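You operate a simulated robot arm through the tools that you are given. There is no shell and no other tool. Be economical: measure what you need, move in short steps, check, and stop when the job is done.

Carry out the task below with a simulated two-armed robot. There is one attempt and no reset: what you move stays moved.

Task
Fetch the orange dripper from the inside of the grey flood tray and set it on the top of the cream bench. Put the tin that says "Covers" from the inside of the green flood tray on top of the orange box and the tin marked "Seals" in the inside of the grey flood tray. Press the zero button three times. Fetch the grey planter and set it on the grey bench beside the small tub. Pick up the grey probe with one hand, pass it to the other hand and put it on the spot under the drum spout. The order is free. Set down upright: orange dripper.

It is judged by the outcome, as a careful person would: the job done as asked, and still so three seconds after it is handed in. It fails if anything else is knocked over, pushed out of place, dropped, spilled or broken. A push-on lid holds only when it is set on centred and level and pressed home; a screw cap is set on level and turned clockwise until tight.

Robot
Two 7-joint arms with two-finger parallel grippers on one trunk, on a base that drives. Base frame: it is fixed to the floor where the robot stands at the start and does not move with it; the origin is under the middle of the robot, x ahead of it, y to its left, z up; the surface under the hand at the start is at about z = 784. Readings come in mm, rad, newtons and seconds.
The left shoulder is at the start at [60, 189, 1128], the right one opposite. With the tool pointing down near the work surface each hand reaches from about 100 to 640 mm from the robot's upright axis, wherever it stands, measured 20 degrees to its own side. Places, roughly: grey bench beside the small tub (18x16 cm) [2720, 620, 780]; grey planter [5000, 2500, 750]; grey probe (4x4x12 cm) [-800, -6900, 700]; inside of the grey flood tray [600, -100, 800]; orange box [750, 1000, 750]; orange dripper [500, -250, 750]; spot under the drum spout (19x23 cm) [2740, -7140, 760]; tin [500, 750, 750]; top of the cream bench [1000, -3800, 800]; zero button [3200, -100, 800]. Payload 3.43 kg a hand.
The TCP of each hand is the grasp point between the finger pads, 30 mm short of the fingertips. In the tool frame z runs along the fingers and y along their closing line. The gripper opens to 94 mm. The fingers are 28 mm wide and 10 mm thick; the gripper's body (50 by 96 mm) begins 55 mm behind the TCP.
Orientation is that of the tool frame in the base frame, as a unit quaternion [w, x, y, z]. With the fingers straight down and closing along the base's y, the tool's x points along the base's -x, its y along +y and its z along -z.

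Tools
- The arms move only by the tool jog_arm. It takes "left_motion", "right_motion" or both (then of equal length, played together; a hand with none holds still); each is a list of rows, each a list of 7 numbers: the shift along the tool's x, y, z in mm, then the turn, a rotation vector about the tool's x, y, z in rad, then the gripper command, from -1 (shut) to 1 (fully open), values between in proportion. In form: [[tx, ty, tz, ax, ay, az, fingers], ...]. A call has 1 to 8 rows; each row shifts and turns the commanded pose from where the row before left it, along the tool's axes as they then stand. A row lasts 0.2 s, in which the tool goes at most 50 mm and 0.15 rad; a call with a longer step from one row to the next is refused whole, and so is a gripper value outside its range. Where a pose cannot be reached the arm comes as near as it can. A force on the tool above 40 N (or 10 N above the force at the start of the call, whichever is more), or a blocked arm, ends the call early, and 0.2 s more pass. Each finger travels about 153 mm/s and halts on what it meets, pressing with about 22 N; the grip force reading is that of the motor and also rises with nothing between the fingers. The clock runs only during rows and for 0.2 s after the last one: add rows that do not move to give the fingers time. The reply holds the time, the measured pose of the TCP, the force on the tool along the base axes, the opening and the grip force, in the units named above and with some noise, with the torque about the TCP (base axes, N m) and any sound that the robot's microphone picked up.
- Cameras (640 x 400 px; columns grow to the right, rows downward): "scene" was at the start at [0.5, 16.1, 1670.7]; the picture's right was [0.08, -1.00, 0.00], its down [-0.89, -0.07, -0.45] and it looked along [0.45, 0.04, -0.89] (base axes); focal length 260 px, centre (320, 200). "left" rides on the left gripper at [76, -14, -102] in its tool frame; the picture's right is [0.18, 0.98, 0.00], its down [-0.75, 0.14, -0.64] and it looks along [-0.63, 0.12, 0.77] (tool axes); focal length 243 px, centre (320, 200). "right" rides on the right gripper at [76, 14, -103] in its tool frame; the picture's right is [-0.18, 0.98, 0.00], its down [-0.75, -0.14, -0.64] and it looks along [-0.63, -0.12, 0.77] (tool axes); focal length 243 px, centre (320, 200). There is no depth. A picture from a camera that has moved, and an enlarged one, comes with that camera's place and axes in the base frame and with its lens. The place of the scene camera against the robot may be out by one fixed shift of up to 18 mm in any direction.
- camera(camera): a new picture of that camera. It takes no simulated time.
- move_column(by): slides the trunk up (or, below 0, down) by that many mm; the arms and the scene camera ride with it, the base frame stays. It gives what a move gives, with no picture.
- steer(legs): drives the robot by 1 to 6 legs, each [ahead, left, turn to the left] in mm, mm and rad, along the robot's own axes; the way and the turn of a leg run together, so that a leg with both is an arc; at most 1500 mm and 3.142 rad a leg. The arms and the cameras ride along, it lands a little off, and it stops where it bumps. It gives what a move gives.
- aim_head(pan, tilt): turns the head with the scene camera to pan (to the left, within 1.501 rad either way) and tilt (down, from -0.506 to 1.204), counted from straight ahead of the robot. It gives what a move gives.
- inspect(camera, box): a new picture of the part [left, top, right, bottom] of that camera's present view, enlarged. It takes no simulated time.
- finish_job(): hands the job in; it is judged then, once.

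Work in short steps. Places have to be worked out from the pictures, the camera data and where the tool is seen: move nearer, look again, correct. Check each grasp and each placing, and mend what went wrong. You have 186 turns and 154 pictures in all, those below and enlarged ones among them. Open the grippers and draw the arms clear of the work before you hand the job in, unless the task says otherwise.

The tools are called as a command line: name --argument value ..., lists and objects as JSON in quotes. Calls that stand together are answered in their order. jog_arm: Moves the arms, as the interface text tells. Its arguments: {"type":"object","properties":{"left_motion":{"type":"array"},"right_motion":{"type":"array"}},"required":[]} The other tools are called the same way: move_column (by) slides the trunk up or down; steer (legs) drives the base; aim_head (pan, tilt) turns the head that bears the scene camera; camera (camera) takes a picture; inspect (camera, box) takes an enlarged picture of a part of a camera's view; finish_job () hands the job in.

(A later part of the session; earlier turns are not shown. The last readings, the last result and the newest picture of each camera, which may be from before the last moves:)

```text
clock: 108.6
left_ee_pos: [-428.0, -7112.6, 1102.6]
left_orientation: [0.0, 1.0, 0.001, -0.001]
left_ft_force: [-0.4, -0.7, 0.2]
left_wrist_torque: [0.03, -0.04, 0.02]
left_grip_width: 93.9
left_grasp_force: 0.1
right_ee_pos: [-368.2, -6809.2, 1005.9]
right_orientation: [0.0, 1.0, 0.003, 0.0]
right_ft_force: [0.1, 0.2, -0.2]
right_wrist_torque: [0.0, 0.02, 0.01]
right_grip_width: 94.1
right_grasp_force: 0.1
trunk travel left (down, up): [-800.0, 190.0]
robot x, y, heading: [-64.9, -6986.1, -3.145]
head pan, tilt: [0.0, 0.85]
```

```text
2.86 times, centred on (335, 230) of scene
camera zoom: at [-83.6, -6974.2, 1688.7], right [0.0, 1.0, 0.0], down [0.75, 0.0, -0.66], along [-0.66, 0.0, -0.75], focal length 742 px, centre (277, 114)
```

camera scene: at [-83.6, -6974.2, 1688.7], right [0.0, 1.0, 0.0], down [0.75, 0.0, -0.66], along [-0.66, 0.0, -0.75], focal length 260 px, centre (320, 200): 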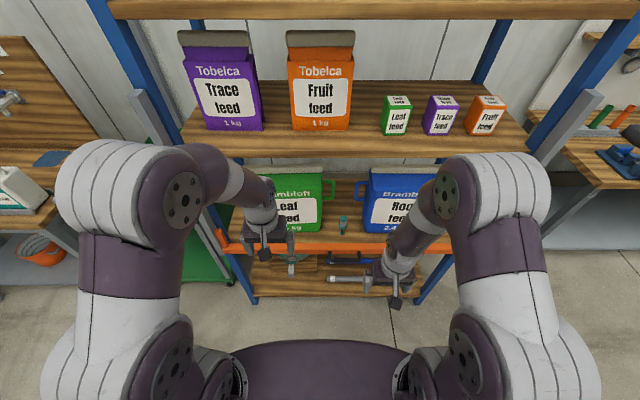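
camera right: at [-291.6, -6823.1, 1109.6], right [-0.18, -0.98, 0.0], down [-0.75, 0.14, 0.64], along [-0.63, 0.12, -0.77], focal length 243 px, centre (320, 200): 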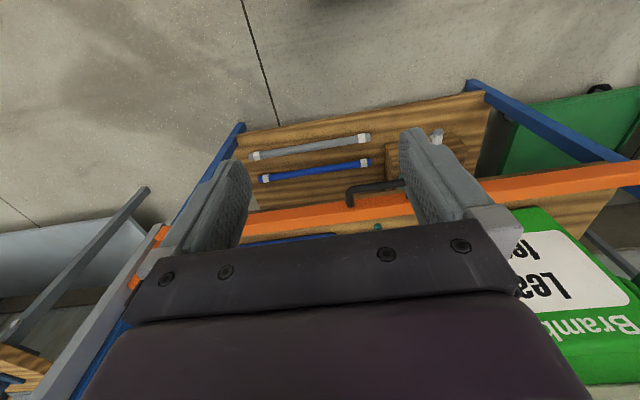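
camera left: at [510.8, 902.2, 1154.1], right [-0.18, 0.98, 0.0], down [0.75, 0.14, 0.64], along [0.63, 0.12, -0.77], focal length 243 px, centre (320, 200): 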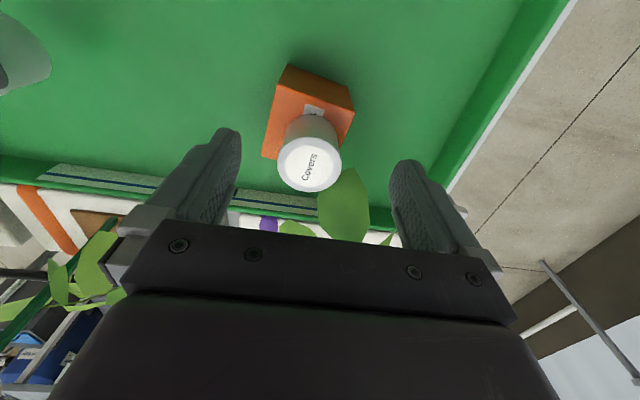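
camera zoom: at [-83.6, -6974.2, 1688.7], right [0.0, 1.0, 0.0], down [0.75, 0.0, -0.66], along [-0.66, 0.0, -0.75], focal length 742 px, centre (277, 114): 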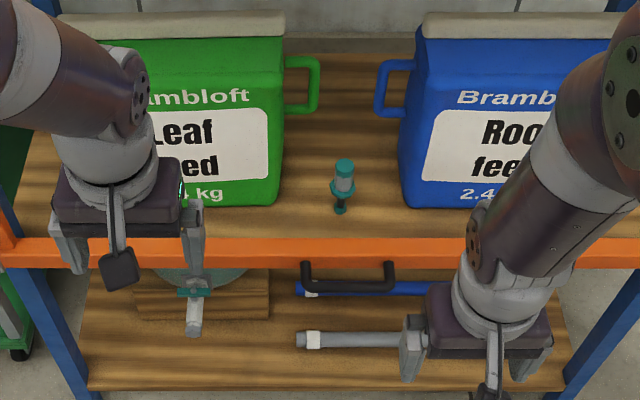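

A small upright grey/teal piece stands at about [-772,-6870] on the z≈690 shelf, matching the hint. I pull the left hand back, drive nearer and look with the right hand.

jog_arm --left_motion '[[40, 0, 0, 0, 0, 0, 1], [40, 0, 0, 0, 0, 0, 1], [40, 0, 0, 0, 0, 0, 1]]' --right_motion '[[0, 0, 25, 0, 0, 0, 1], [0, 0, 25, 0, 0, 0, 1], [0, 0, 25, 0, 0, 0, 1]]'

steer --legs '[[0, 60, 0], [140, 0, 0]]'

camera --camera "right"

camera --camera "scene"

```text
clock: 109.4
left_ee_pos: [-308.4, -7113.2, 1103.3]
left_orientation: [0.0, 1.0, 0.001, 0.0]
left_ft_force: [0.6, 0.8, -0.3]
left_wrist_torque: [-0.04, 0.04, 0.0]
left_grip_width: 93.9
left_grasp_force: 0.1
right_ee_pos: [-365.9, -6809.8, 930.5]
right_orientation: [0.0, 1.0, 0.001, -0.001]
right_ft_force: [0.4, 0.1, 0.3]
right_wrist_torque: [-0.01, 0.02, -0.01]
right_grip_width: 94.2
right_grasp_force: 0.1
trunk travel left (down, up): [-800.0, 190.0]
robot x, y, heading: [-61.9, -6987.1, -3.141]
head pan, tilt: [0.0, 0.85]
```

```text
clock: 111.3
left_ee_pos: [-444.7, -7171.2, 1102.2]
left_orientation: [0.0, 1.0, 0.003, 0.0]
left_ft_force: [0.7, 0.9, 0.3]
left_wrist_torque: [0.02, -0.01, -0.05]
left_grip_width: 94.1
left_grasp_force: 0.0
right_ee_pos: [-503.3, -6870.1, 932.3]
right_orientation: [0.0, 1.0, 0.003, -0.001]
right_ft_force: [-0.8, -0.4, -0.1]
right_wrist_torque: [-0.02, 0.03, 0.02]
right_grip_width: 93.9
right_grasp_force: 0.0
trunk travel left (down, up): [-800.0, 190.0]
robot x, y, heading: [-199.6, -7045.0, -3.135]
head pan, tilt: [0.0, 0.85]
```

```text
95 pictures are left
camera right: at [-426.3, -6882.7, 1033.9], right [-0.18, -0.98, 0.0], down [-0.75, 0.14, 0.64], along [-0.63, 0.11, -0.77], focal length 243 px, centre (320, 200)
```

right: 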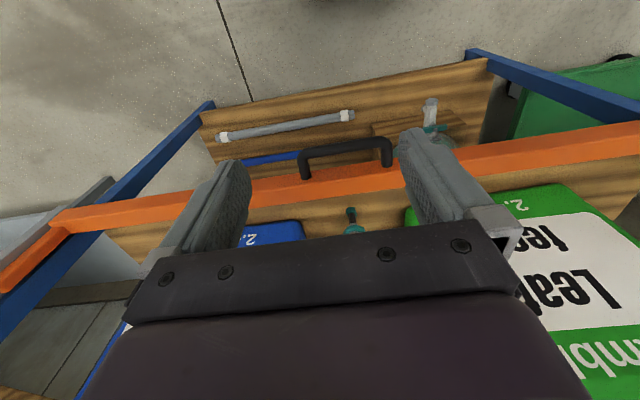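

```text
94 pictures are left
camera scene: at [-218.3, -7032.9, 1688.7], right [-0.01, 1.0, 0.0], down [0.75, 0.0, -0.66], along [-0.66, 0.0, -0.75], focal length 260 px, centre (320, 200)
```

scene: 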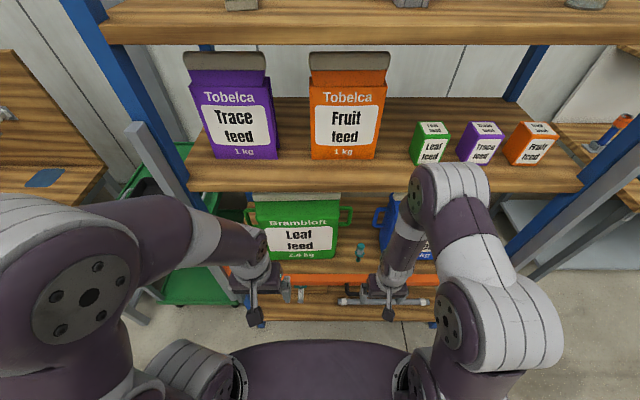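

Tilting the right hand forward will give a better look at the item on the shelf and keep the wrist clear of the upper shelf. I tilt 0.45 rad and advance 60 mm.

jog_arm --right_motion '[[-20, 0, -5, 0, -0.15, 0, 1], [-20, 0, 0, 0, -0.15, 0, 1], [-20, 0, 0, 0, -0.15, 0, 1]]'

camera --camera "right"

```text
clock: 112.1
left_ee_pos: [-444.7, -7172.7, 1102.5]
left_orientation: [0.0, 1.0, 0.003, 0.0]
left_ft_force: [-0.2, 0.5, -0.2]
left_wrist_torque: [0.01, -0.03, -0.02]
left_grip_width: 94.1
left_grasp_force: 0.0
right_ee_pos: [-563.9, -6870.6, 945.1]
right_orientation: [0.001, 0.974, 0.003, -0.224]
right_ft_force: [-0.2, -0.9, 0.2]
right_wrist_torque: [-0.05, 0.0, -0.01]
right_grip_width: 94.0
right_grasp_force: 0.0
trunk travel left (down, up): [-800.0, 190.0]
robot x, y, heading: [-197.3, -7044.6, -3.139]
head pan, tilt: [0.0, 0.85]
```

```text
93 pictures are left
camera right: at [-449.5, -6884.0, 1004.0], right [-0.16, -0.98, 0.08], down [-0.4, 0.14, 0.91], along [-0.9, 0.11, -0.41], focal length 243 px, centre (320, 200)
```

right: 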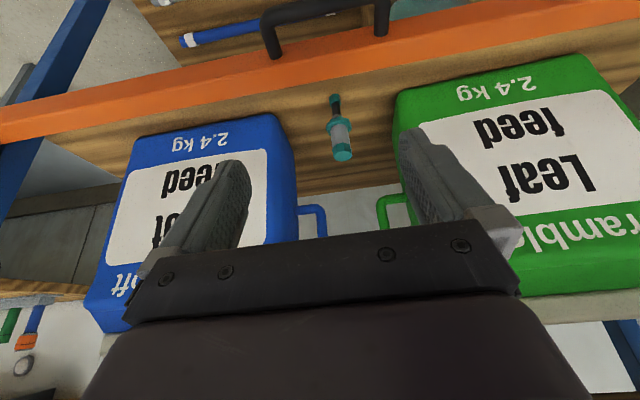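

inspect --camera "right" --box '[270, 60, 410, 200]'

```text
2.86 times, centred on (340, 130) of right
camera zoom: at [-449.5, -6884.0, 1004.0], right [-0.16, -0.98, 0.08], down [-0.4, 0.14, 0.91], along [-0.9, 0.11, -0.41], focal length 693 px, centre (263, 400)
```

zoom: 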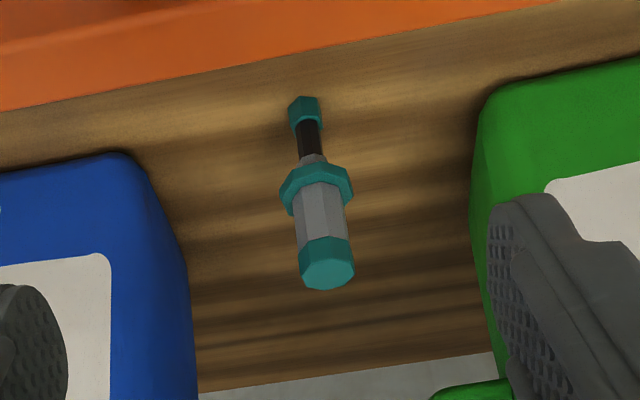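

The probe stands upright: teal foot, black shaft, teal collar, grey body, teal cap, at about [-745,-6886], foot z≈688. I tilt to ~0.8 rad and advance to 65 mm short of it for a closer look.

jog_arm --right_motion '[[0, 0, 0, 0, -0.12, 0, 1], [0, 0, 0, 0, -0.12, 0, 1], [0, 0, 0, 0, -0.12, 0, 1], [2, 3, 34, 0, 0, 0, 1], [2, 3, 34, 0, 0, 0, 1], [2, 3, 34, 0, 0, 0, 1], [2, 3, 34, 0, 0, 0, 1], [2, 3, 34, 0, 0, 0, 1]]'

camera --camera "right"

camera --camera "scene"

```text
clock: 113.9
left_ee_pos: [-446.0, -7172.6, 1102.2]
left_orientation: [0.0, 1.0, 0.003, 0.0]
left_ft_force: [0.0, 0.5, 0.6]
left_wrist_torque: [0.04, -0.04, -0.03]
left_grip_width: 94.0
left_grasp_force: 0.0
right_ee_pos: [-680.2, -6885.5, 819.2]
right_orientation: [0.0, 0.919, 0.002, -0.393]
right_ft_force: [-0.4, 0.5, 0.5]
right_wrist_torque: [0.0, -0.03, -0.03]
right_grip_width: 94.2
right_grasp_force: 0.1
trunk travel left (down, up): [-800.0, 190.0]
robot x, y, heading: [-197.6, -7044.5, -3.136]
head pan, tilt: [0.0, 0.85]
```

```text
91 pictures are left
camera right: at [-552.8, -6898.9, 835.6], right [-0.12, -0.98, 0.13], down [-0.06, 0.14, 0.99], along [-0.99, 0.11, -0.07], focal length 243 px, centre (320, 200)
```

right: 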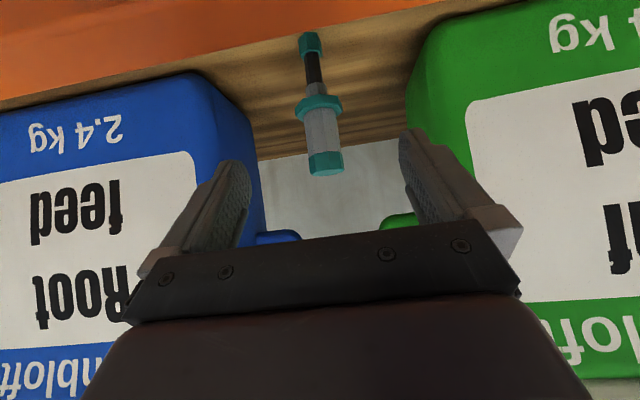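

```text
90 pictures are left
camera scene: at [-221.0, -7033.7, 1688.7], right [-0.01, 1.0, 0.0], down [0.75, 0.0, -0.66], along [-0.66, 0.0, -0.75], focal length 260 px, centre (320, 200)
```

scene: 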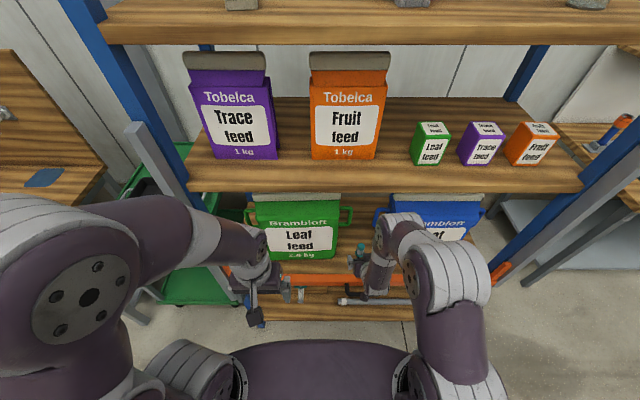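

Triangulated: probe axis at [-760,-6886], foot z≈674, collar z≈739, top z≈794. I narrow the fingers to ~61 mm (bags either side) and advance along the fingers 114 mm to grip the collar zone.

jog_arm --right_motion '[[0, 0, 0, 0, 0, 0, 0.3], [0.7, 0, 25, 0, 0, 0, 0.3], [0.7, 0, 25, 0, 0, 0, 0.3], [0.7, 0, 22, 0, 0, 0, 0.3], [0.7, 0, 12, 0, 0, 0, 0.3]]'

camera --camera "right"

```text
clock: 115.1
left_ee_pos: [-444.4, -7171.4, 1102.1]
left_orientation: [0.0, 1.0, 0.002, 0.0]
left_ft_force: [0.3, 1.2, -0.2]
left_wrist_torque: [0.01, 0.03, -0.02]
left_grip_width: 93.8
left_grasp_force: 0.0
right_ee_pos: [-736.2, -6884.9, 760.4]
right_orientation: [0.001, 0.919, 0.003, -0.394]
right_ft_force: [-0.1, 0.0, -0.8]
right_wrist_torque: [-0.02, 0.01, -0.01]
right_grip_width: 61.2
right_grasp_force: 0.3
trunk travel left (down, up): [-800.0, 190.0]
robot x, y, heading: [-202.5, -7045.2, -3.132]
head pan, tilt: [0.0, 0.85]
```

```text
89 pictures are left
camera right: at [-609.9, -6899.2, 776.2], right [-0.12, -0.98, 0.13], down [-0.06, 0.14, 0.99], along [-0.99, 0.11, -0.07], focal length 243 px, centre (320, 200)
```

right: 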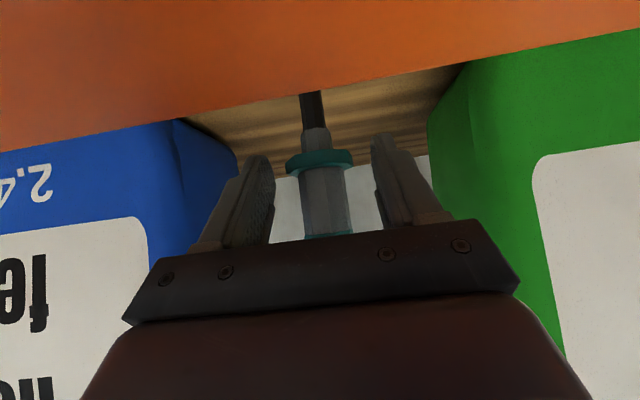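

Collar is centred between the fingers. Advance 28 mm more and close.

jog_arm --right_motion '[[0, 0, 14, 0, 0, 0, 0.3], [0, 0, 14, 0, 0, 0, 0.3], [0, 0, 0, 0, 0, 0, -0.2], [0, 0, 0, 0, 0, 0, -0.7], [0, 0, 0, 0, 0, 0, -1], [0, 0, 0, 0, 0, 0, -1]]'

camera --camera "right"

```text
clock: 116.5
left_ee_pos: [-445.0, -7172.6, 1102.1]
left_orientation: [0.001, 1.0, 0.003, -0.001]
left_ft_force: [0.3, -0.6, 0.2]
left_wrist_torque: [0.02, 0.03, 0.0]
left_grip_width: 93.7
left_grasp_force: 0.1
right_ee_pos: [-755.5, -6887.0, 740.9]
right_orientation: [0.002, 0.92, 0.004, -0.393]
right_ft_force: [12.6, -1.1, -4.8]
right_wrist_torque: [0.15, 0.65, 0.23]
right_grip_width: 39.3
right_grasp_force: 21.9
trunk travel left (down, up): [-800.0, 190.0]
robot x, y, heading: [-197.4, -7044.8, -3.139]
head pan, tilt: [0.0, 0.85]
```

```text
88 pictures are left
camera right: at [-628.2, -6899.8, 756.8], right [-0.12, -0.98, 0.13], down [-0.06, 0.14, 0.99], along [-0.99, 0.11, -0.07], focal length 243 px, centre (320, 200)
```

right: 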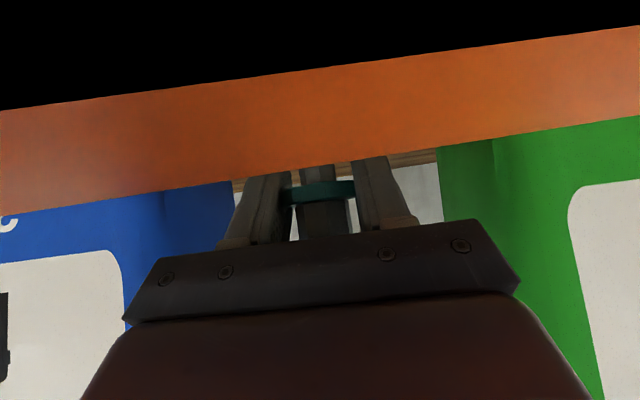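

Gripped at 39 mm; there's a 12 N backward push, probably the hand just touching the rail. Lift straight up gently.

jog_arm --right_motion '[[-3.6, 0, -3.5, 0, 0, 0, -1], [-7.2, 0, -6.9, 0, 0, 0, -1], [-7.2, 0, -6.9, 0, 0, 0, -1]]'

camera --camera "right"

```text
clock: 117.3
left_ee_pos: [-445.5, -7172.5, 1102.4]
left_orientation: [0.0, 1.0, 0.002, 0.0]
left_ft_force: [0.6, -0.1, 0.9]
left_wrist_torque: [0.01, 0.0, -0.01]
left_grip_width: 93.9
left_grasp_force: 0.1
right_ee_pos: [-757.7, -6886.9, 766.1]
right_orientation: [0.001, 0.919, 0.002, -0.395]
right_ft_force: [-0.1, -0.1, -1.3]
right_wrist_torque: [-0.02, 0.0, -0.01]
right_grip_width: 39.5
right_grasp_force: 21.7
trunk travel left (down, up): [-800.0, 190.0]
robot x, y, heading: [-200.8, -7047.3, -3.139]
head pan, tilt: [0.0, 0.85]
```

```text
87 pictures are left
camera right: at [-630.9, -6899.4, 782.0], right [-0.12, -0.98, 0.13], down [-0.05, 0.14, 0.99], along [-0.99, 0.11, -0.07], focal length 243 px, centre (320, 200)
```

right: 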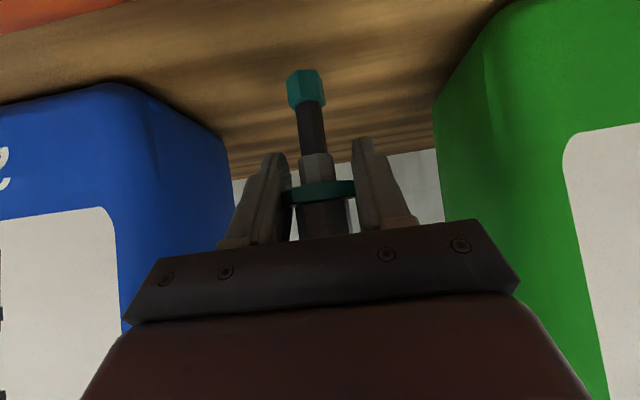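

The probe is held, free and upright. Lift 100 mm more, then draw back out of the shelf.

jog_arm --right_motion '[[-21.7, 0, -20.7, 0, 0, 0, -1], [-21.7, 0, -20.7, 0, 0, 0, -1], [-21.7, 0, -20.7, 0, 0, 0, -1], [27.6, 0, -28.9, 0, 0, 0, -1], [27.6, 0, -28.9, 0, 0, 0, -1], [27.6, 0, -28.9, 0, 0, 0, -1], [27.6, 0, -28.9, 0, 0, 0, -1], [27.6, 0, -28.9, 0, 0, 0, -1]]'

steer --legs '[[-250, 0, 0]]'

camera --camera "scene"

camera --camera "right"

```text
clock: 119.1
left_ee_pos: [-444.0, -7173.3, 1102.9]
left_orientation: [0.0, 1.0, 0.003, 0.0]
left_ft_force: [0.5, -0.4, 1.0]
left_wrist_torque: [0.03, 0.01, -0.01]
left_grip_width: 93.9
left_grasp_force: 0.2
right_ee_pos: [-558.5, -6883.8, 855.0]
right_orientation: [0.001, 0.919, 0.003, -0.394]
right_ft_force: [-0.9, -0.6, -1.9]
right_wrist_torque: [0.0, 0.0, 0.02]
right_grip_width: 39.6
right_grasp_force: 21.9
trunk travel left (down, up): [-800.0, 190.0]
robot x, y, heading: [-201.6, -7046.8, -3.132]
head pan, tilt: [0.0, 0.85]
```

```text
clock: 120.9
left_ee_pos: [-195.0, -7172.7, 1102.4]
left_orientation: [0.0, 1.0, 0.002, 0.0]
left_ft_force: [0.3, -0.3, -0.1]
left_wrist_torque: [-0.02, -0.03, 0.0]
left_grip_width: 94.0
left_grasp_force: 0.1
right_ee_pos: [-307.7, -6881.0, 855.5]
right_orientation: [0.001, 0.919, 0.003, -0.394]
right_ft_force: [-0.2, 0.1, -0.7]
right_wrist_torque: [0.02, -0.04, 0.0]
right_grip_width: 39.4
right_grasp_force: 21.8
trunk travel left (down, up): [-800.0, 190.0]
robot x, y, heading: [51.6, -7042.4, -3.129]
head pan, tilt: [0.0, 0.85]
```

```text
86 pictures are left
camera scene: at [30.7, -7032.4, 1688.7], right [-0.01, 1.0, 0.0], down [0.75, 0.0, -0.66], along [-0.66, 0.0, -0.75], focal length 260 px, centre (320, 200)
```

scene: 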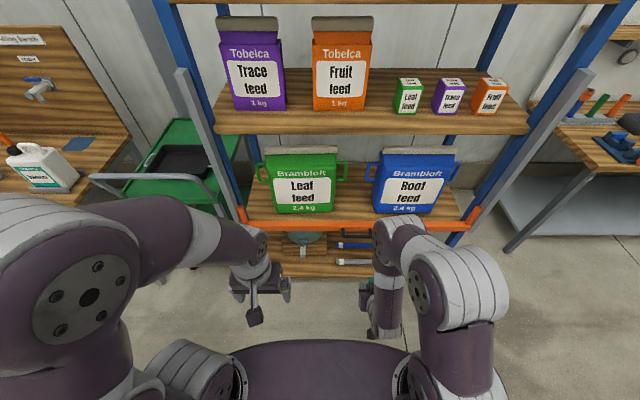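

```text
85 pictures are left
camera right: at [-180.6, -6894.9, 871.7], right [-0.12, -0.98, 0.13], down [-0.06, 0.14, 0.99], along [-0.99, 0.11, -0.07], focal length 243 px, centre (320, 200)
```

right: 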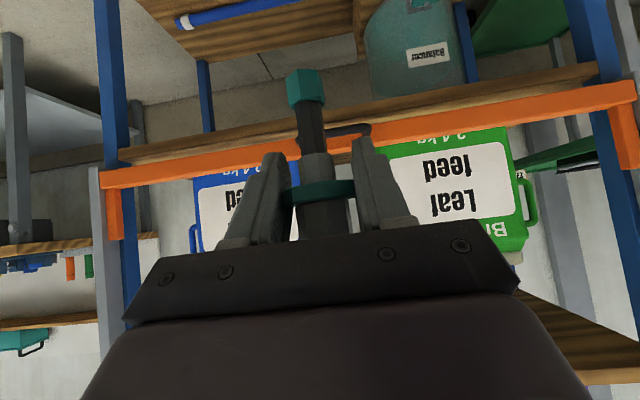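

Now the handover: I bring the right hand toward the centre (110 mm left) and tilt it 0.3 rad more so that the left hand can come vertically onto the cap.

jog_arm --right_motion '[[0, 25, 0, 0, -0.1, 0, -1], [0, 25, 0, 0, -0.1, 0, -1], [0, 25, 0, 0, -0.1, 0, -1], [0, 25, 0, 0, 0, 0, -1], [0, 10, 0, 0, 0, 0, -1]]'

camera --camera "left"

camera --camera "scene"

```text
clock: 122.1
left_ee_pos: [-192.7, -7170.9, 1102.4]
left_orientation: [-0.001, 1.0, 0.003, 0.0]
left_ft_force: [-0.4, -0.7, -0.3]
left_wrist_torque: [0.0, 0.01, 0.02]
left_grip_width: 94.2
left_grasp_force: 0.1
right_ee_pos: [-307.1, -6992.9, 856.3]
right_orientation: [0.003, 0.85, 0.003, -0.527]
right_ft_force: [-0.7, -0.2, -1.4]
right_wrist_torque: [0.01, 0.02, 0.0]
right_grip_width: 39.3
right_grasp_force: 22.0
trunk travel left (down, up): [-800.0, 190.0]
robot x, y, heading: [50.8, -7041.1, -3.132]
head pan, tilt: [0.0, 0.85]
```

```text
84 pictures are left
camera left: at [-117.8, -7155.1, 1204.4], right [0.19, -0.98, 0.0], down [-0.75, -0.14, 0.64], along [-0.63, -0.12, -0.77], focal length 243 px, centre (320, 200)
```

left: 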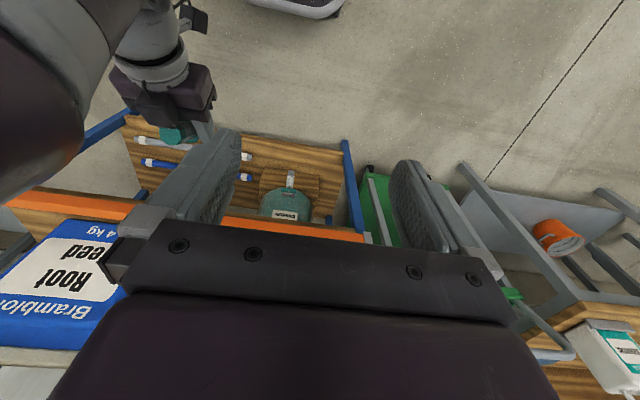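

```text
83 pictures are left
camera scene: at [31.6, -7032.3, 1688.7], right [-0.01, 1.0, 0.0], down [0.75, 0.0, -0.66], along [-0.66, 0.0, -0.75], focal length 260 px, centre (320, 200)
```

scene: 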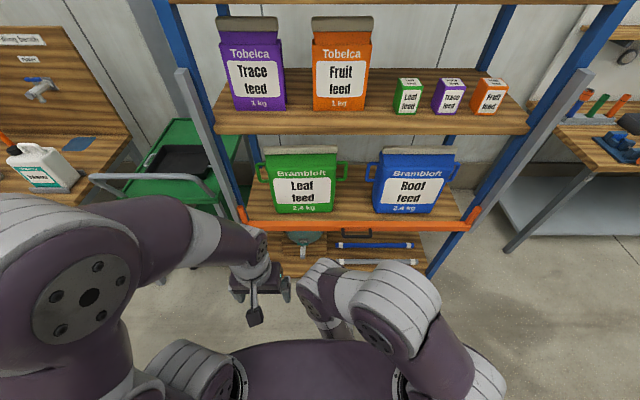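

Move the left hand above the probe's cap (z≈1030) and look.

jog_arm --left_motion '[[-22.4, -35.4, 0, 0, 0, 0, 0.4], [-22.4, -35.4, 0, 0, 0, 0, 0.4], [-22.4, -35.4, 0, 0, 0, 0, 0.4], [-22.4, -35.4, 0, 0, 0, 0, 0.4], [-22.4, -35.4, 0, 0, 0, 0, 0.4], [0, 0, 35, 0, 0, 0, 0.4], [0, 0, 35, 0, 0, 0, 0.4]]'

camera --camera "left"

camera --camera "scene"

```text
clock: 122.7
left_ee_pos: [-227.0, -7119.0, 1099.7]
left_orientation: [0.012, 1.0, -0.015, 0.009]
left_ft_force: [-0.8, -26.1, 3.5]
left_wrist_torque: [2.82, -0.32, -1.74]
left_grip_width: 66.0
left_grasp_force: 0.0
right_ee_pos: [-306.2, -6985.9, 854.0]
right_orientation: [-0.003, 0.852, 0.0, -0.524]
right_ft_force: [0.8, 0.9, -1.0]
right_wrist_torque: [-0.01, 0.01, 0.04]
right_grip_width: 39.6
right_grasp_force: 21.4
trunk travel left (down, up): [-800.0, 190.0]
robot x, y, heading: [53.5, -7041.8, -3.136]
head pan, tilt: [0.0, 0.85]
stopped in row 2 (left hand): the force on the tool passed its limit at 167 N (the readings are from after the stop); the commanded pose is now the measured one
```

```text
82 pictures are left
camera left: at [-152.9, -7102.9, 1204.0], right [0.15, -0.99, 0.03], down [-0.77, -0.1, 0.63], along [-0.62, -0.12, -0.78], focal length 243 px, centre (320, 200)
```

left: 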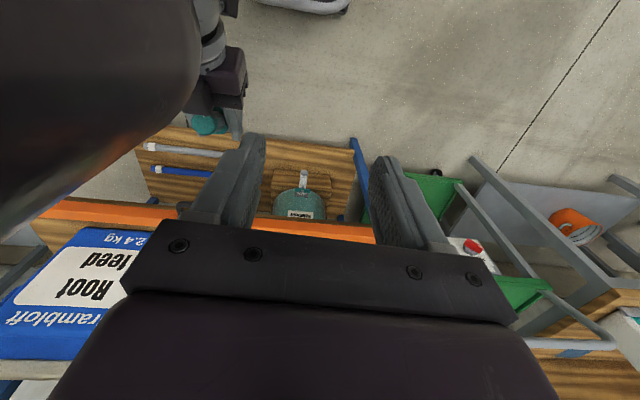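

```text
81 pictures are left
camera scene: at [30.3, -7031.1, 1688.7], right [-0.01, 1.0, 0.0], down [0.75, 0.0, -0.66], along [-0.66, 0.0, -0.75], focal length 260 px, centre (320, 200)
```

scene: 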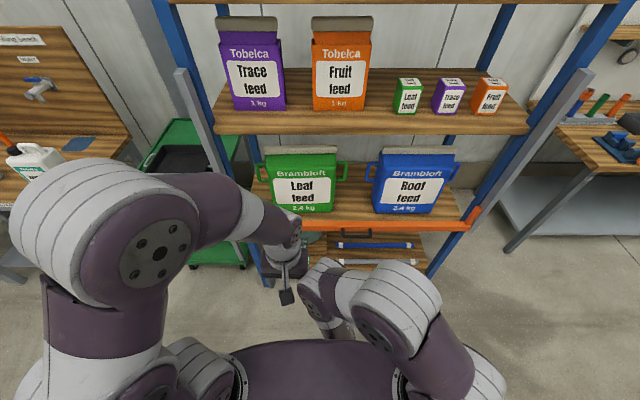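

The left hand touched the right forearm. I back it off, and extend the right hand further forward so its forearm is out of the way.

jog_arm --left_motion '[[0, 30, 0, 0, 0, 0, 0.4], [0, 30, 0, 0, 0, 0, 0.4], [0, 20, 0, 0, 0, 0, 0.4]]'

jog_arm --right_motion '[[-13.3, 0, 26.9, 0, 0, 0, -1], [-13.3, 0, 26.9, 0, 0, 0, -1], [-13.3, 0, 26.9, 0, 0, 0, -1], [-13.3, 0, 26.9, 0, 0, 0, -1], [-13.3, 0, 26.9, 0, 0, 0, -1]]'

camera --camera "scene"

camera --camera "left"

```text
clock: 123.5
left_ee_pos: [-229.1, -7198.2, 1103.0]
left_orientation: [0.01, 1.0, -0.015, 0.008]
left_ft_force: [-0.4, 0.0, -0.4]
left_wrist_torque: [0.04, 0.03, 0.02]
left_grip_width: 65.5
left_grasp_force: 0.0
right_ee_pos: [-304.8, -6988.0, 853.7]
right_orientation: [-0.003, 0.851, 0.001, -0.525]
right_ft_force: [0.2, -0.5, -2.5]
right_wrist_torque: [-0.02, 0.02, 0.01]
right_grip_width: 39.3
right_grasp_force: 22.1
trunk travel left (down, up): [-800.0, 190.0]
robot x, y, heading: [50.4, -7041.0, -3.14]
head pan, tilt: [0.0, 0.85]
```

```text
clock: 124.7
left_ee_pos: [-230.8, -7197.3, 1103.5]
left_orientation: [0.01, 1.0, -0.014, 0.009]
left_ft_force: [0.5, 0.2, 0.3]
left_wrist_torque: [0.02, -0.03, 0.03]
left_grip_width: 65.9
left_grasp_force: 0.0
right_ee_pos: [-456.4, -6987.3, 853.2]
right_orientation: [-0.003, 0.852, 0.001, -0.524]
right_ft_force: [-0.8, 0.5, -1.1]
right_wrist_torque: [0.0, 0.01, 0.0]
right_grip_width: 39.4
right_grasp_force: 21.9
trunk travel left (down, up): [-800.0, 190.0]
robot x, y, heading: [48.1, -7045.2, -3.137]
head pan, tilt: [0.0, 0.85]
```

```text
80 pictures are left
camera scene: at [30.5, -7032.4, 1688.7], right [-0.01, 1.0, 0.0], down [0.75, 0.0, -0.66], along [-0.66, 0.0, -0.75], focal length 260 px, centre (320, 200)
```

scene: 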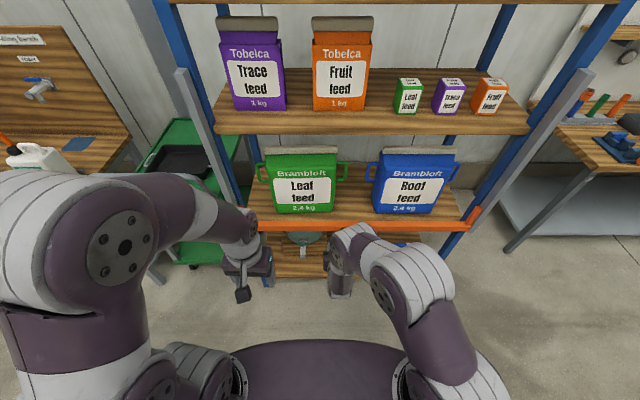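

```text
79 pictures are left
camera left: at [-155.6, -7181.9, 1205.9], right [0.16, -0.99, 0.02], down [-0.77, -0.11, 0.63], along [-0.62, -0.12, -0.78], focal length 243 px, centre (320, 200)
```

left: 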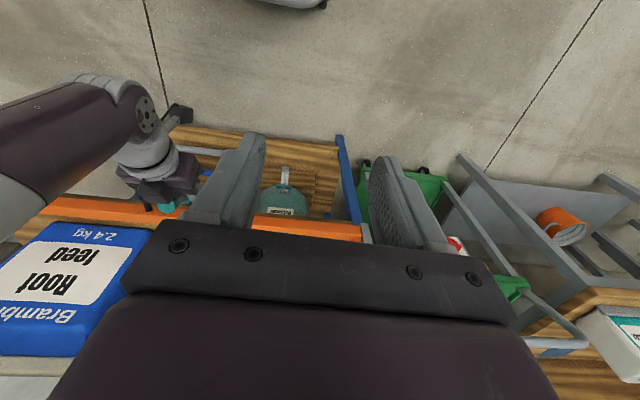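

Right forearm is now lower and further back. I take the left hand forward first (to x≈−468), staying high, then sideways over the cap.

jog_arm --left_motion '[[-40, 0, 0, 0, 0, 0, 0.4], [-40, 0, 0, 0, 0, 0, 0.4], [-40, 0, 0, 0, 0, 0, 0.4], [-40, 0, 0, 0, 0, 0, 0.4], [-40, 0, 0, 0, 0, 0, 0.4], [-36, 0, 0, 0, 0, 0, 0.4]]'

jog_arm --left_motion '[[0, -35, 0, 0, 0, 0, 0.4], [0, -35, 0, 0, 0, 0, 0.4], [0, -35, 0, 0, 0, 0, 0.4]]'

camera --camera "left"

camera --camera "scene"

```text
clock: 126.1
left_ee_pos: [-466.8, -7192.8, 1097.4]
left_orientation: [0.01, 1.0, -0.014, 0.008]
left_ft_force: [-0.1, 0.3, -0.4]
left_wrist_torque: [-0.02, -0.01, 0.02]
left_grip_width: 65.9
left_grasp_force: 0.0
right_ee_pos: [-458.0, -6987.2, 852.6]
right_orientation: [-0.003, 0.851, 0.001, -0.525]
right_ft_force: [-0.1, -1.2, -1.5]
right_wrist_torque: [-0.02, 0.01, -0.01]
right_grip_width: 39.3
right_grasp_force: 22.3
trunk travel left (down, up): [-800.0, 190.0]
robot x, y, heading: [53.5, -7042.5, -3.141]
head pan, tilt: [0.0, 0.85]
```

```text
clock: 126.9
left_ee_pos: [-461.7, -7088.8, 1094.7]
left_orientation: [0.01, 1.0, -0.014, 0.009]
left_ft_force: [0.3, 0.3, 0.5]
left_wrist_torque: [0.0, 0.02, -0.03]
left_grip_width: 65.8
left_grasp_force: 0.0
right_ee_pos: [-456.3, -6987.6, 854.0]
right_orientation: [-0.002, 0.851, 0.001, -0.525]
right_ft_force: [0.3, 0.4, -0.9]
right_wrist_torque: [-0.01, 0.02, 0.03]
right_grip_width: 39.4
right_grasp_force: 22.4
trunk travel left (down, up): [-800.0, 190.0]
robot x, y, heading: [53.8, -7044.2, -3.134]
head pan, tilt: [0.0, 0.85]
```

```text
78 pictures are left
camera left: at [-387.0, -7072.4, 1198.2], right [0.16, -0.99, 0.02], down [-0.77, -0.11, 0.63], along [-0.62, -0.12, -0.78], focal length 243 px, centre (320, 200)
```

left: 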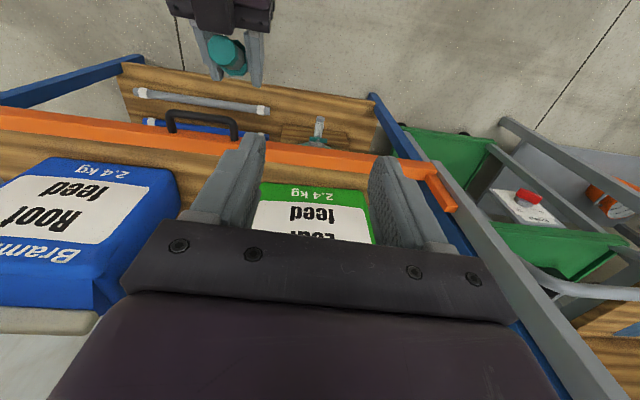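

```text
77 pictures are left
camera scene: at [31.0, -7031.3, 1688.7], right [-0.01, 1.0, 0.0], down [0.75, 0.0, -0.66], along [-0.66, 0.0, -0.75], focal length 260 px, centre (320, 200)
```

scene: 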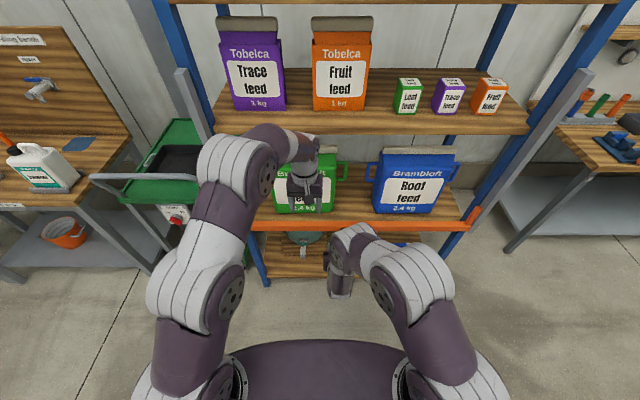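

The cap is seen at about [-445,-6990,905]. Move the left hand 99 mm right and down to z≈965, then check.

jog_arm --left_motion '[[1, -33, 0, 0, 0, 0, 0.4], [1, -33, 0, 0, 0, 0, 0.4], [1, -33, 0, 0, 0, 0, 0.4], [0, 0, 40, 0, 0, 0, 0.4], [0, 0, 40, 0, 0, 0, 0.4], [0, 0, 45, 0, 0, 0, 0.4]]'

camera --camera "left"

camera --camera "right"

```text
clock: 128.3
left_ee_pos: [-437.2, -6999.4, 954.2]
left_orientation: [0.01, 1.0, -0.013, 0.008]
left_ft_force: [-0.6, -0.2, 0.2]
left_wrist_torque: [0.03, 0.0, 0.0]
left_grip_width: 65.8
left_grasp_force: 0.1
left hand out of reach, approached as far as the arm can: row 1, 2, 3
right_ee_pos: [-457.1, -6987.5, 853.2]
right_orientation: [-0.002, 0.851, 0.001, -0.525]
right_ft_force: [-0.5, 0.2, -1.7]
right_wrist_torque: [0.02, 0.02, 0.01]
right_grip_width: 39.4
right_grasp_force: 21.7
trunk travel left (down, up): [-800.0, 190.0]
robot x, y, heading: [51.6, -7043.5, -3.138]
head pan, tilt: [0.0, 0.85]
```

```text
76 pictures are left
camera left: at [-362.8, -6982.9, 1058.0], right [0.16, -0.99, 0.02], down [-0.77, -0.11, 0.63], along [-0.62, -0.12, -0.78], focal length 243 px, centre (320, 200)
```

left: 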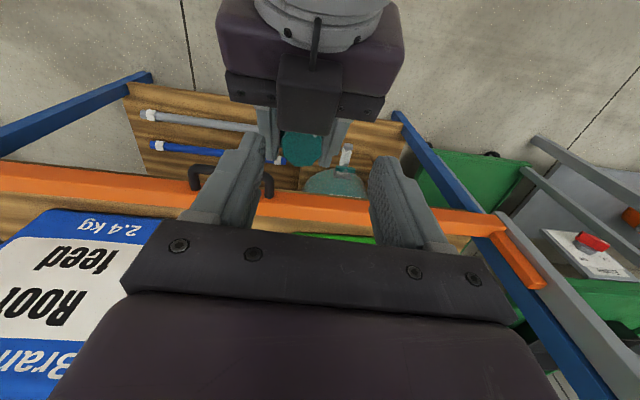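

```text
75 pictures are left
camera right: at [-331.4, -7000.6, 832.0], right [-0.08, -0.98, 0.16], down [0.23, 0.14, 0.96], along [-0.97, 0.12, 0.22], focal length 243 px, centre (320, 200)
```

right: 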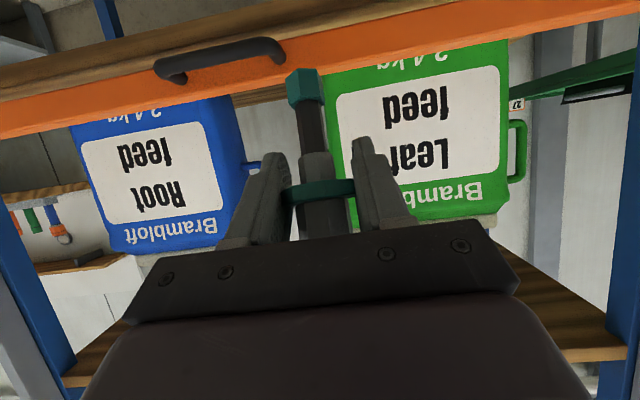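

Cap is between the left fingers, slightly off: I shift 13 mm forward, 12 mm right, and lower to ~914.

jog_arm --left_motion '[[-7, -6, 0, 0, 0, 0, 0.4], [-6, -6, 5, 0, 0, 0, 0.4], [0, 0, 12, 0, 0, 0, 0.4], [0, 0, 10, 0, 0, 0, 0.4]]'

camera --camera "left"

```text
clock: 129.3
left_ee_pos: [-449.7, -6987.1, 926.9]
left_orientation: [0.01, 1.0, -0.013, 0.009]
left_ft_force: [0.4, -0.1, -0.1]
left_wrist_torque: [0.04, -0.01, 0.01]
left_grip_width: 65.7
left_grasp_force: 0.1
right_ee_pos: [-457.0, -6987.7, 853.7]
right_orientation: [-0.003, 0.852, 0.001, -0.524]
right_ft_force: [-0.2, 0.3, -1.7]
right_wrist_torque: [-0.01, 0.02, 0.01]
right_grip_width: 39.1
right_grasp_force: 22.2
trunk travel left (down, up): [-800.0, 190.0]
robot x, y, heading: [51.4, -7044.1, -3.138]
head pan, tilt: [0.0, 0.85]
```

```text
74 pictures are left
camera left: at [-375.2, -6971.5, 1030.5], right [0.16, -0.99, 0.02], down [-0.77, -0.11, 0.63], along [-0.62, -0.12, -0.78], focal length 243 px, centre (320, 200)
```

left: 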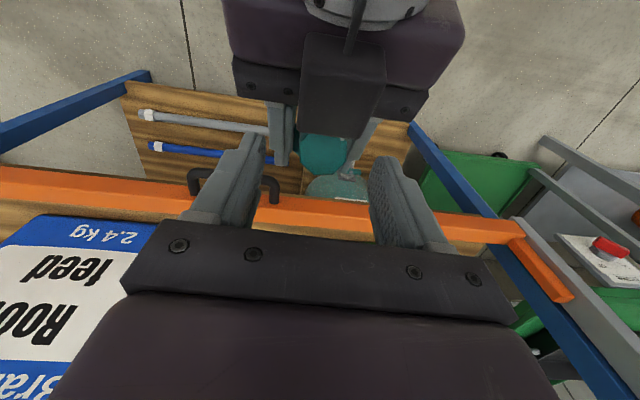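

I check the clearance around both hands from the scene camera.

inspect --camera "scene" --box '[240, 160, 440, 320]'

```text
2.50 times, centred on (340, 240) of scene
camera zoom: at [30.6, -7032.3, 1688.7], right [-0.01, 1.0, 0.0], down [0.75, 0.0, -0.66], along [-0.66, 0.0, -0.75], focal length 650 px, centre (270, 100)
```

zoom: 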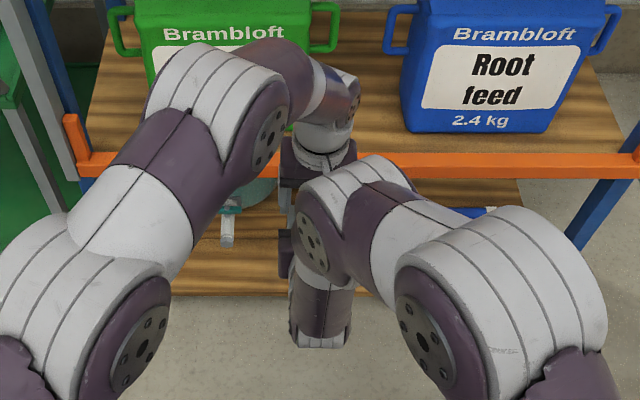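

No contact force so far. I lower 12 mm more in small steps.

jog_arm --left_motion '[[0, 0, 5, 0, 0, 0, 0.4], [0, 0, 5, 0, 0, 0, 0.4], [0, 0, 3, 0, 0, 0, 0.4]]'

camera --camera "left"

```text
clock: 130.1
left_ee_pos: [-449.7, -6988.4, 914.7]
left_orientation: [0.01, 1.0, -0.014, 0.008]
left_ft_force: [-0.3, 0.1, 0.5]
left_wrist_torque: [0.0, 0.0, -0.01]
left_grip_width: 65.6
left_grasp_force: 0.0
right_ee_pos: [-457.0, -6986.6, 853.7]
right_orientation: [-0.003, 0.851, 0.001, -0.525]
right_ft_force: [0.4, 0.1, -1.3]
right_wrist_torque: [0.0, 0.0, -0.02]
right_grip_width: 39.5
right_grasp_force: 21.7
trunk travel left (down, up): [-800.0, 190.0]
robot x, y, heading: [46.1, -7043.1, -3.142]
head pan, tilt: [0.0, 0.85]
```

```text
72 pictures are left
camera left: at [-374.4, -6971.7, 1017.3], right [0.16, -0.99, 0.02], down [-0.77, -0.11, 0.63], along [-0.62, -0.12, -0.77], focal length 243 px, centre (320, 200)
```

left: 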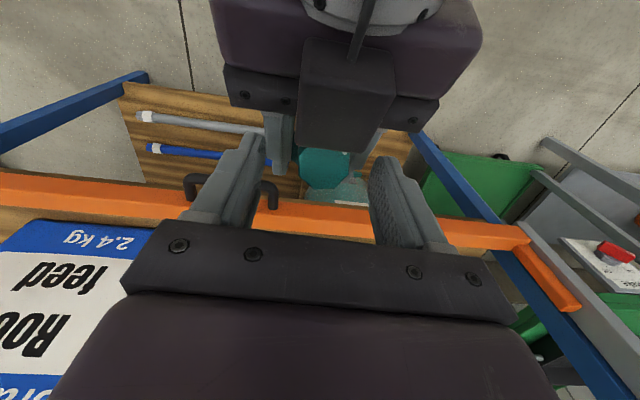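

Cap is centred between the left fingers, its top ~10 mm below the left TCP. Lower 6 mm more and close the left gripper.

jog_arm --left_motion '[[0, 0, 4, 0, 0, 0, 0.4], [0, 0, 2, 0, 0, 0, 0.2], [0, 0, 0, 0, 0, 0, -0.2], [0, 0, 0, 0, 0, 0, -0.6], [0, 0, 0, 0, 0, 0, -1], [0, 0, 0, 0, 0, 0, -1]]'

camera --camera "left"

```text
clock: 131.5
left_ee_pos: [-448.8, -6989.4, 908.1]
left_orientation: [0.01, 1.0, -0.014, 0.008]
left_ft_force: [-5.9, 6.2, 26.3]
left_wrist_torque: [0.45, 0.0, 0.3]
left_grip_width: 28.2
left_grasp_force: 21.4
right_ee_pos: [-456.3, -6987.0, 852.2]
right_orientation: [-0.004, 0.852, 0.001, -0.523]
right_ft_force: [5.0, -5.7, -27.9]
right_wrist_torque: [-0.07, 0.49, -0.36]
right_grip_width: 39.3
right_grasp_force: 22.2
trunk travel left (down, up): [-800.0, 190.0]
robot x, y, heading: [53.4, -7041.2, -3.14]
head pan, tilt: [0.0, 0.85]
```

```text
71 pictures are left
camera left: at [-374.5, -6972.1, 1011.9], right [0.16, -0.99, 0.02], down [-0.77, -0.11, 0.63], along [-0.62, -0.12, -0.77], focal length 243 px, centre (320, 200)
```

left: 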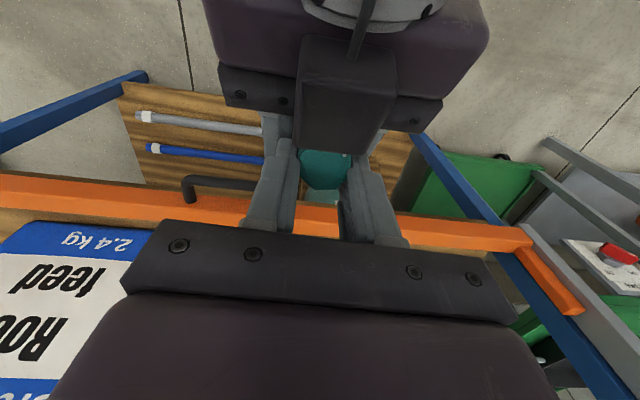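

Left grips the cap (28.2 mm). Now open the right hand and withdraw it straight backward.

jog_arm --right_motion '[[0, 0, 0, 0, 0, 0, -0.2], [0, 0, 0, 0, 0, 0, 0.4], [0, 0, 0, 0, 0, 0, 1], [0, 0, 0, 0, 0, 0, 1]]'

camera --camera "right"

```text
clock: 132.5
left_ee_pos: [-448.1, -6989.2, 907.0]
left_orientation: [0.011, 1.0, -0.014, 0.01]
left_ft_force: [0.0, -0.1, -0.6]
left_wrist_torque: [-0.02, -0.04, 0.0]
left_grip_width: 25.9
left_grasp_force: 22.1
right_ee_pos: [-459.0, -6986.4, 854.8]
right_orientation: [-0.003, 0.85, 0.0, -0.526]
right_ft_force: [-0.4, -0.1, 0.0]
right_wrist_torque: [0.0, -0.04, -0.02]
right_grip_width: 94.0
right_grasp_force: 0.0
trunk travel left (down, up): [-800.0, 190.0]
robot x, y, heading: [49.4, -7043.7, -3.136]
head pan, tilt: [0.0, 0.85]
```

```text
70 pictures are left
camera right: at [-331.6, -7001.0, 832.9], right [-0.08, -0.98, 0.16], down [0.24, 0.14, 0.96], along [-0.97, 0.12, 0.22], focal length 243 px, centre (320, 200)
```

right: 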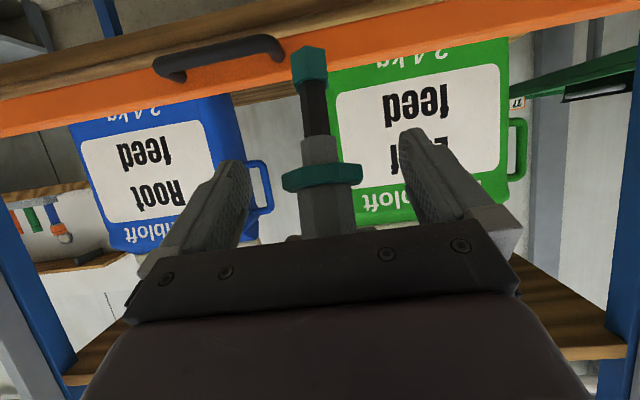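

The left hand alone holds the probe. Withdraw the right hand straight back, then to the right.

jog_arm --right_motion '[[9, 0, -18, 0, 0, 0, 1], [13, 0, -27, 0, 0, 0, 1], [15.5, 0, -31.4, 0, 0, 0, 1], [10, -25, -20, 0, 0, 0, 1], [5, -40, -10, 0, 0, 0, 1], [0, -40, 0, 0, 0.12, 0, 1], [0, -20, 0, 0, 0.14, 0, 1]]'

jog_arm --right_motion '[[0, 0, 0, 0, 0.14, 0, 1], [0, 0, 0, 0, 0.14, 0, 1], [0, 0, 0, 0, 0.14, 0, 1], [0, 0, 0, 0, 0.14, 0, 1], [0, 0, 0, 0, 0.14, 0, 1], [0, 0, 0, 0, 0.14, 0, 1]]'

camera --camera "scene"

camera --camera "left"

```text
clock: 134.1
left_ee_pos: [-448.4, -6987.5, 908.4]
left_orientation: [0.009, 1.0, -0.014, 0.008]
left_ft_force: [0.0, 0.4, -1.3]
left_wrist_torque: [0.02, -0.01, 0.03]
left_grip_width: 25.9
left_grasp_force: 21.8
right_ee_pos: [-336.7, -6860.3, 853.6]
right_orientation: [-0.002, 0.912, 0.001, -0.41]
right_ft_force: [0.5, -0.3, -0.3]
right_wrist_torque: [-0.04, 0.0, -0.04]
right_grip_width: 94.1
right_grasp_force: 0.2
trunk travel left (down, up): [-800.0, 190.0]
robot x, y, heading: [56.5, -7045.4, -3.134]
head pan, tilt: [0.0, 0.85]
```

```text
clock: 135.5
left_ee_pos: [-449.4, -6988.6, 907.6]
left_orientation: [0.011, 1.0, -0.014, 0.009]
left_ft_force: [-0.4, 0.8, -1.4]
left_wrist_torque: [0.01, 0.0, 0.03]
left_grip_width: 25.6
left_grasp_force: 22.0
right_ee_pos: [-339.3, -6862.5, 854.6]
right_orientation: [-0.002, 1.0, -0.001, -0.016]
right_ft_force: [-1.3, 0.5, 0.2]
right_wrist_torque: [0.02, -0.06, 0.0]
right_grip_width: 94.2
right_grasp_force: 0.1
trunk travel left (down, up): [-800.0, 190.0]
robot x, y, heading: [51.0, -7041.0, -3.139]
head pan, tilt: [0.0, 0.85]
```

```text
69 pictures are left
camera scene: at [28.9, -7032.3, 1688.6], right [-0.01, 1.0, 0.0], down [0.75, 0.0, -0.66], along [-0.66, 0.0, -0.75], focal length 260 px, centre (320, 200)
```

scene: 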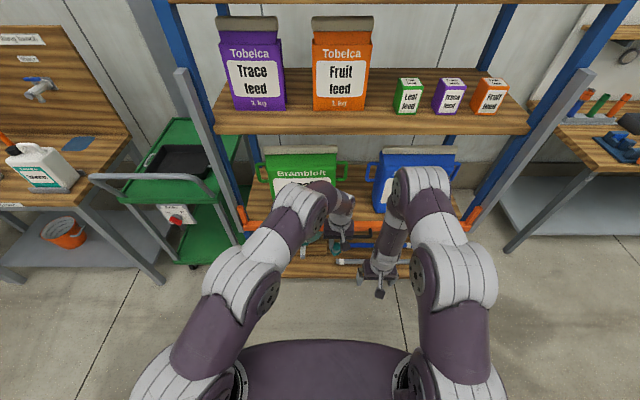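

```text
68 pictures are left
camera left: at [-375.1, -6972.2, 1010.4], right [0.16, -0.99, 0.02], down [-0.77, -0.11, 0.63], along [-0.62, -0.12, -0.78], focal length 243 px, centre (320, 200)
```

left: 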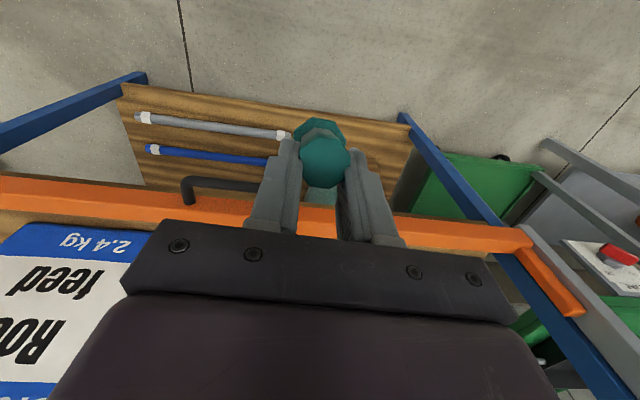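

Handover done. I draw the left hand back and up, then turn around to face +x toward the spout table.

jog_arm --left_motion '[[35, 25, -20, 0, 0, 0, -1], [35, 25, -20, 0, 0, 0, -1], [35, 25, -20, 0, 0, 0, -1], [35, 25, -20, 0, 0, 0, -1]]' --right_motion '[[0, -10, -40, 0, 0, 0, 1], [0, -10, -40, 0, 0, 0, 1], [0, 0, -40, 0, 0, 0, 1], [0, 0, -40, 0, 0, 0, 1]]'

steer --legs '[[0, 0, 1.57], [0, 0, 1.57]]'

aim_head --pan 0.0 --tilt 0.45

camera --camera "scene"

```text
clock: 136.5
left_ee_pos: [-310.7, -7093.9, 994.3]
left_orientation: [0.009, 1.0, -0.015, 0.008]
left_ft_force: [0.6, -0.9, -0.9]
left_wrist_torque: [0.0, 0.03, 0.0]
left_grip_width: 25.8
left_grasp_force: 22.0
right_ee_pos: [-331.5, -6845.3, 1009.3]
right_orientation: [-0.004, 1.0, -0.001, -0.003]
right_ft_force: [-0.2, 0.3, 0.0]
right_wrist_torque: [0.04, 0.02, -0.01]
right_grip_width: 94.2
right_grasp_force: 0.0
right hand out of reach, approached as far as the arm can: row 1, 2
trunk travel left (down, up): [-800.0, 190.0]
robot x, y, heading: [51.6, -7045.1, -3.139]
head pan, tilt: [0.0, 0.85]
```

```text
clock: 144.6
left_ee_pos: [418.1, -6993.5, 992.3]
left_orientation: [-0.008, 0.014, 1.0, 0.01]
left_ft_force: [0.7, 0.4, -1.2]
left_wrist_torque: [-0.01, 0.03, 0.02]
left_grip_width: 25.7
left_grasp_force: 22.3
right_ee_pos: [439.0, -7242.6, 1008.7]
right_orientation: [0.003, 0.0, 1.0, -0.002]
right_ft_force: [-0.9, -0.2, 0.0]
right_wrist_torque: [0.03, 0.01, -0.01]
right_grip_width: 93.9
right_grasp_force: 0.0
trunk travel left (down, up): [-800.0, 190.0]
robot x, y, heading: [51.2, -7042.8, 0.006]
head pan, tilt: [0.0, 0.85]
```

```text
clock: 145.4
left_ee_pos: [415.8, -6993.0, 992.1]
left_orientation: [-0.009, 0.013, 1.0, 0.011]
left_ft_force: [-0.4, 0.4, -1.5]
left_wrist_torque: [0.02, -0.01, 0.0]
left_grip_width: 25.6
left_grasp_force: 22.4
right_ee_pos: [438.2, -7242.1, 1007.4]
right_orientation: [0.002, 0.0, 1.0, -0.003]
right_ft_force: [-0.7, -0.4, 0.5]
right_wrist_torque: [0.02, -0.02, 0.01]
right_grip_width: 94.0
right_grasp_force: 0.1
trunk travel left (down, up): [-800.0, 190.0]
robot x, y, heading: [51.5, -7044.5, 0.01]
head pan, tilt: [0.0, 0.45]
```

```text
67 pictures are left
camera scene: at [81.9, -7032.3, 1723.1], right [0.01, -1.0, 0.0], down [-0.44, 0.0, -0.9], along [0.9, 0.01, -0.44], focal length 260 px, centre (320, 200)
```

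scene: 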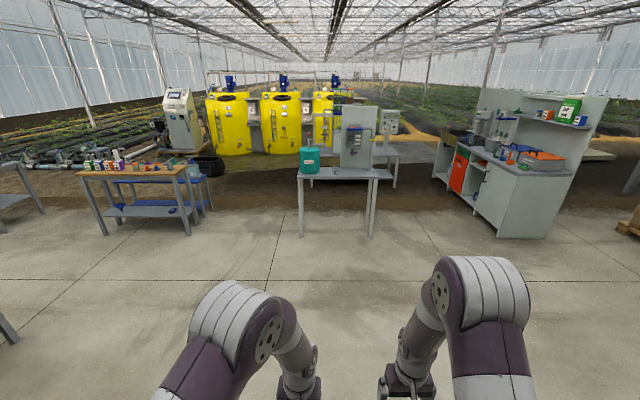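

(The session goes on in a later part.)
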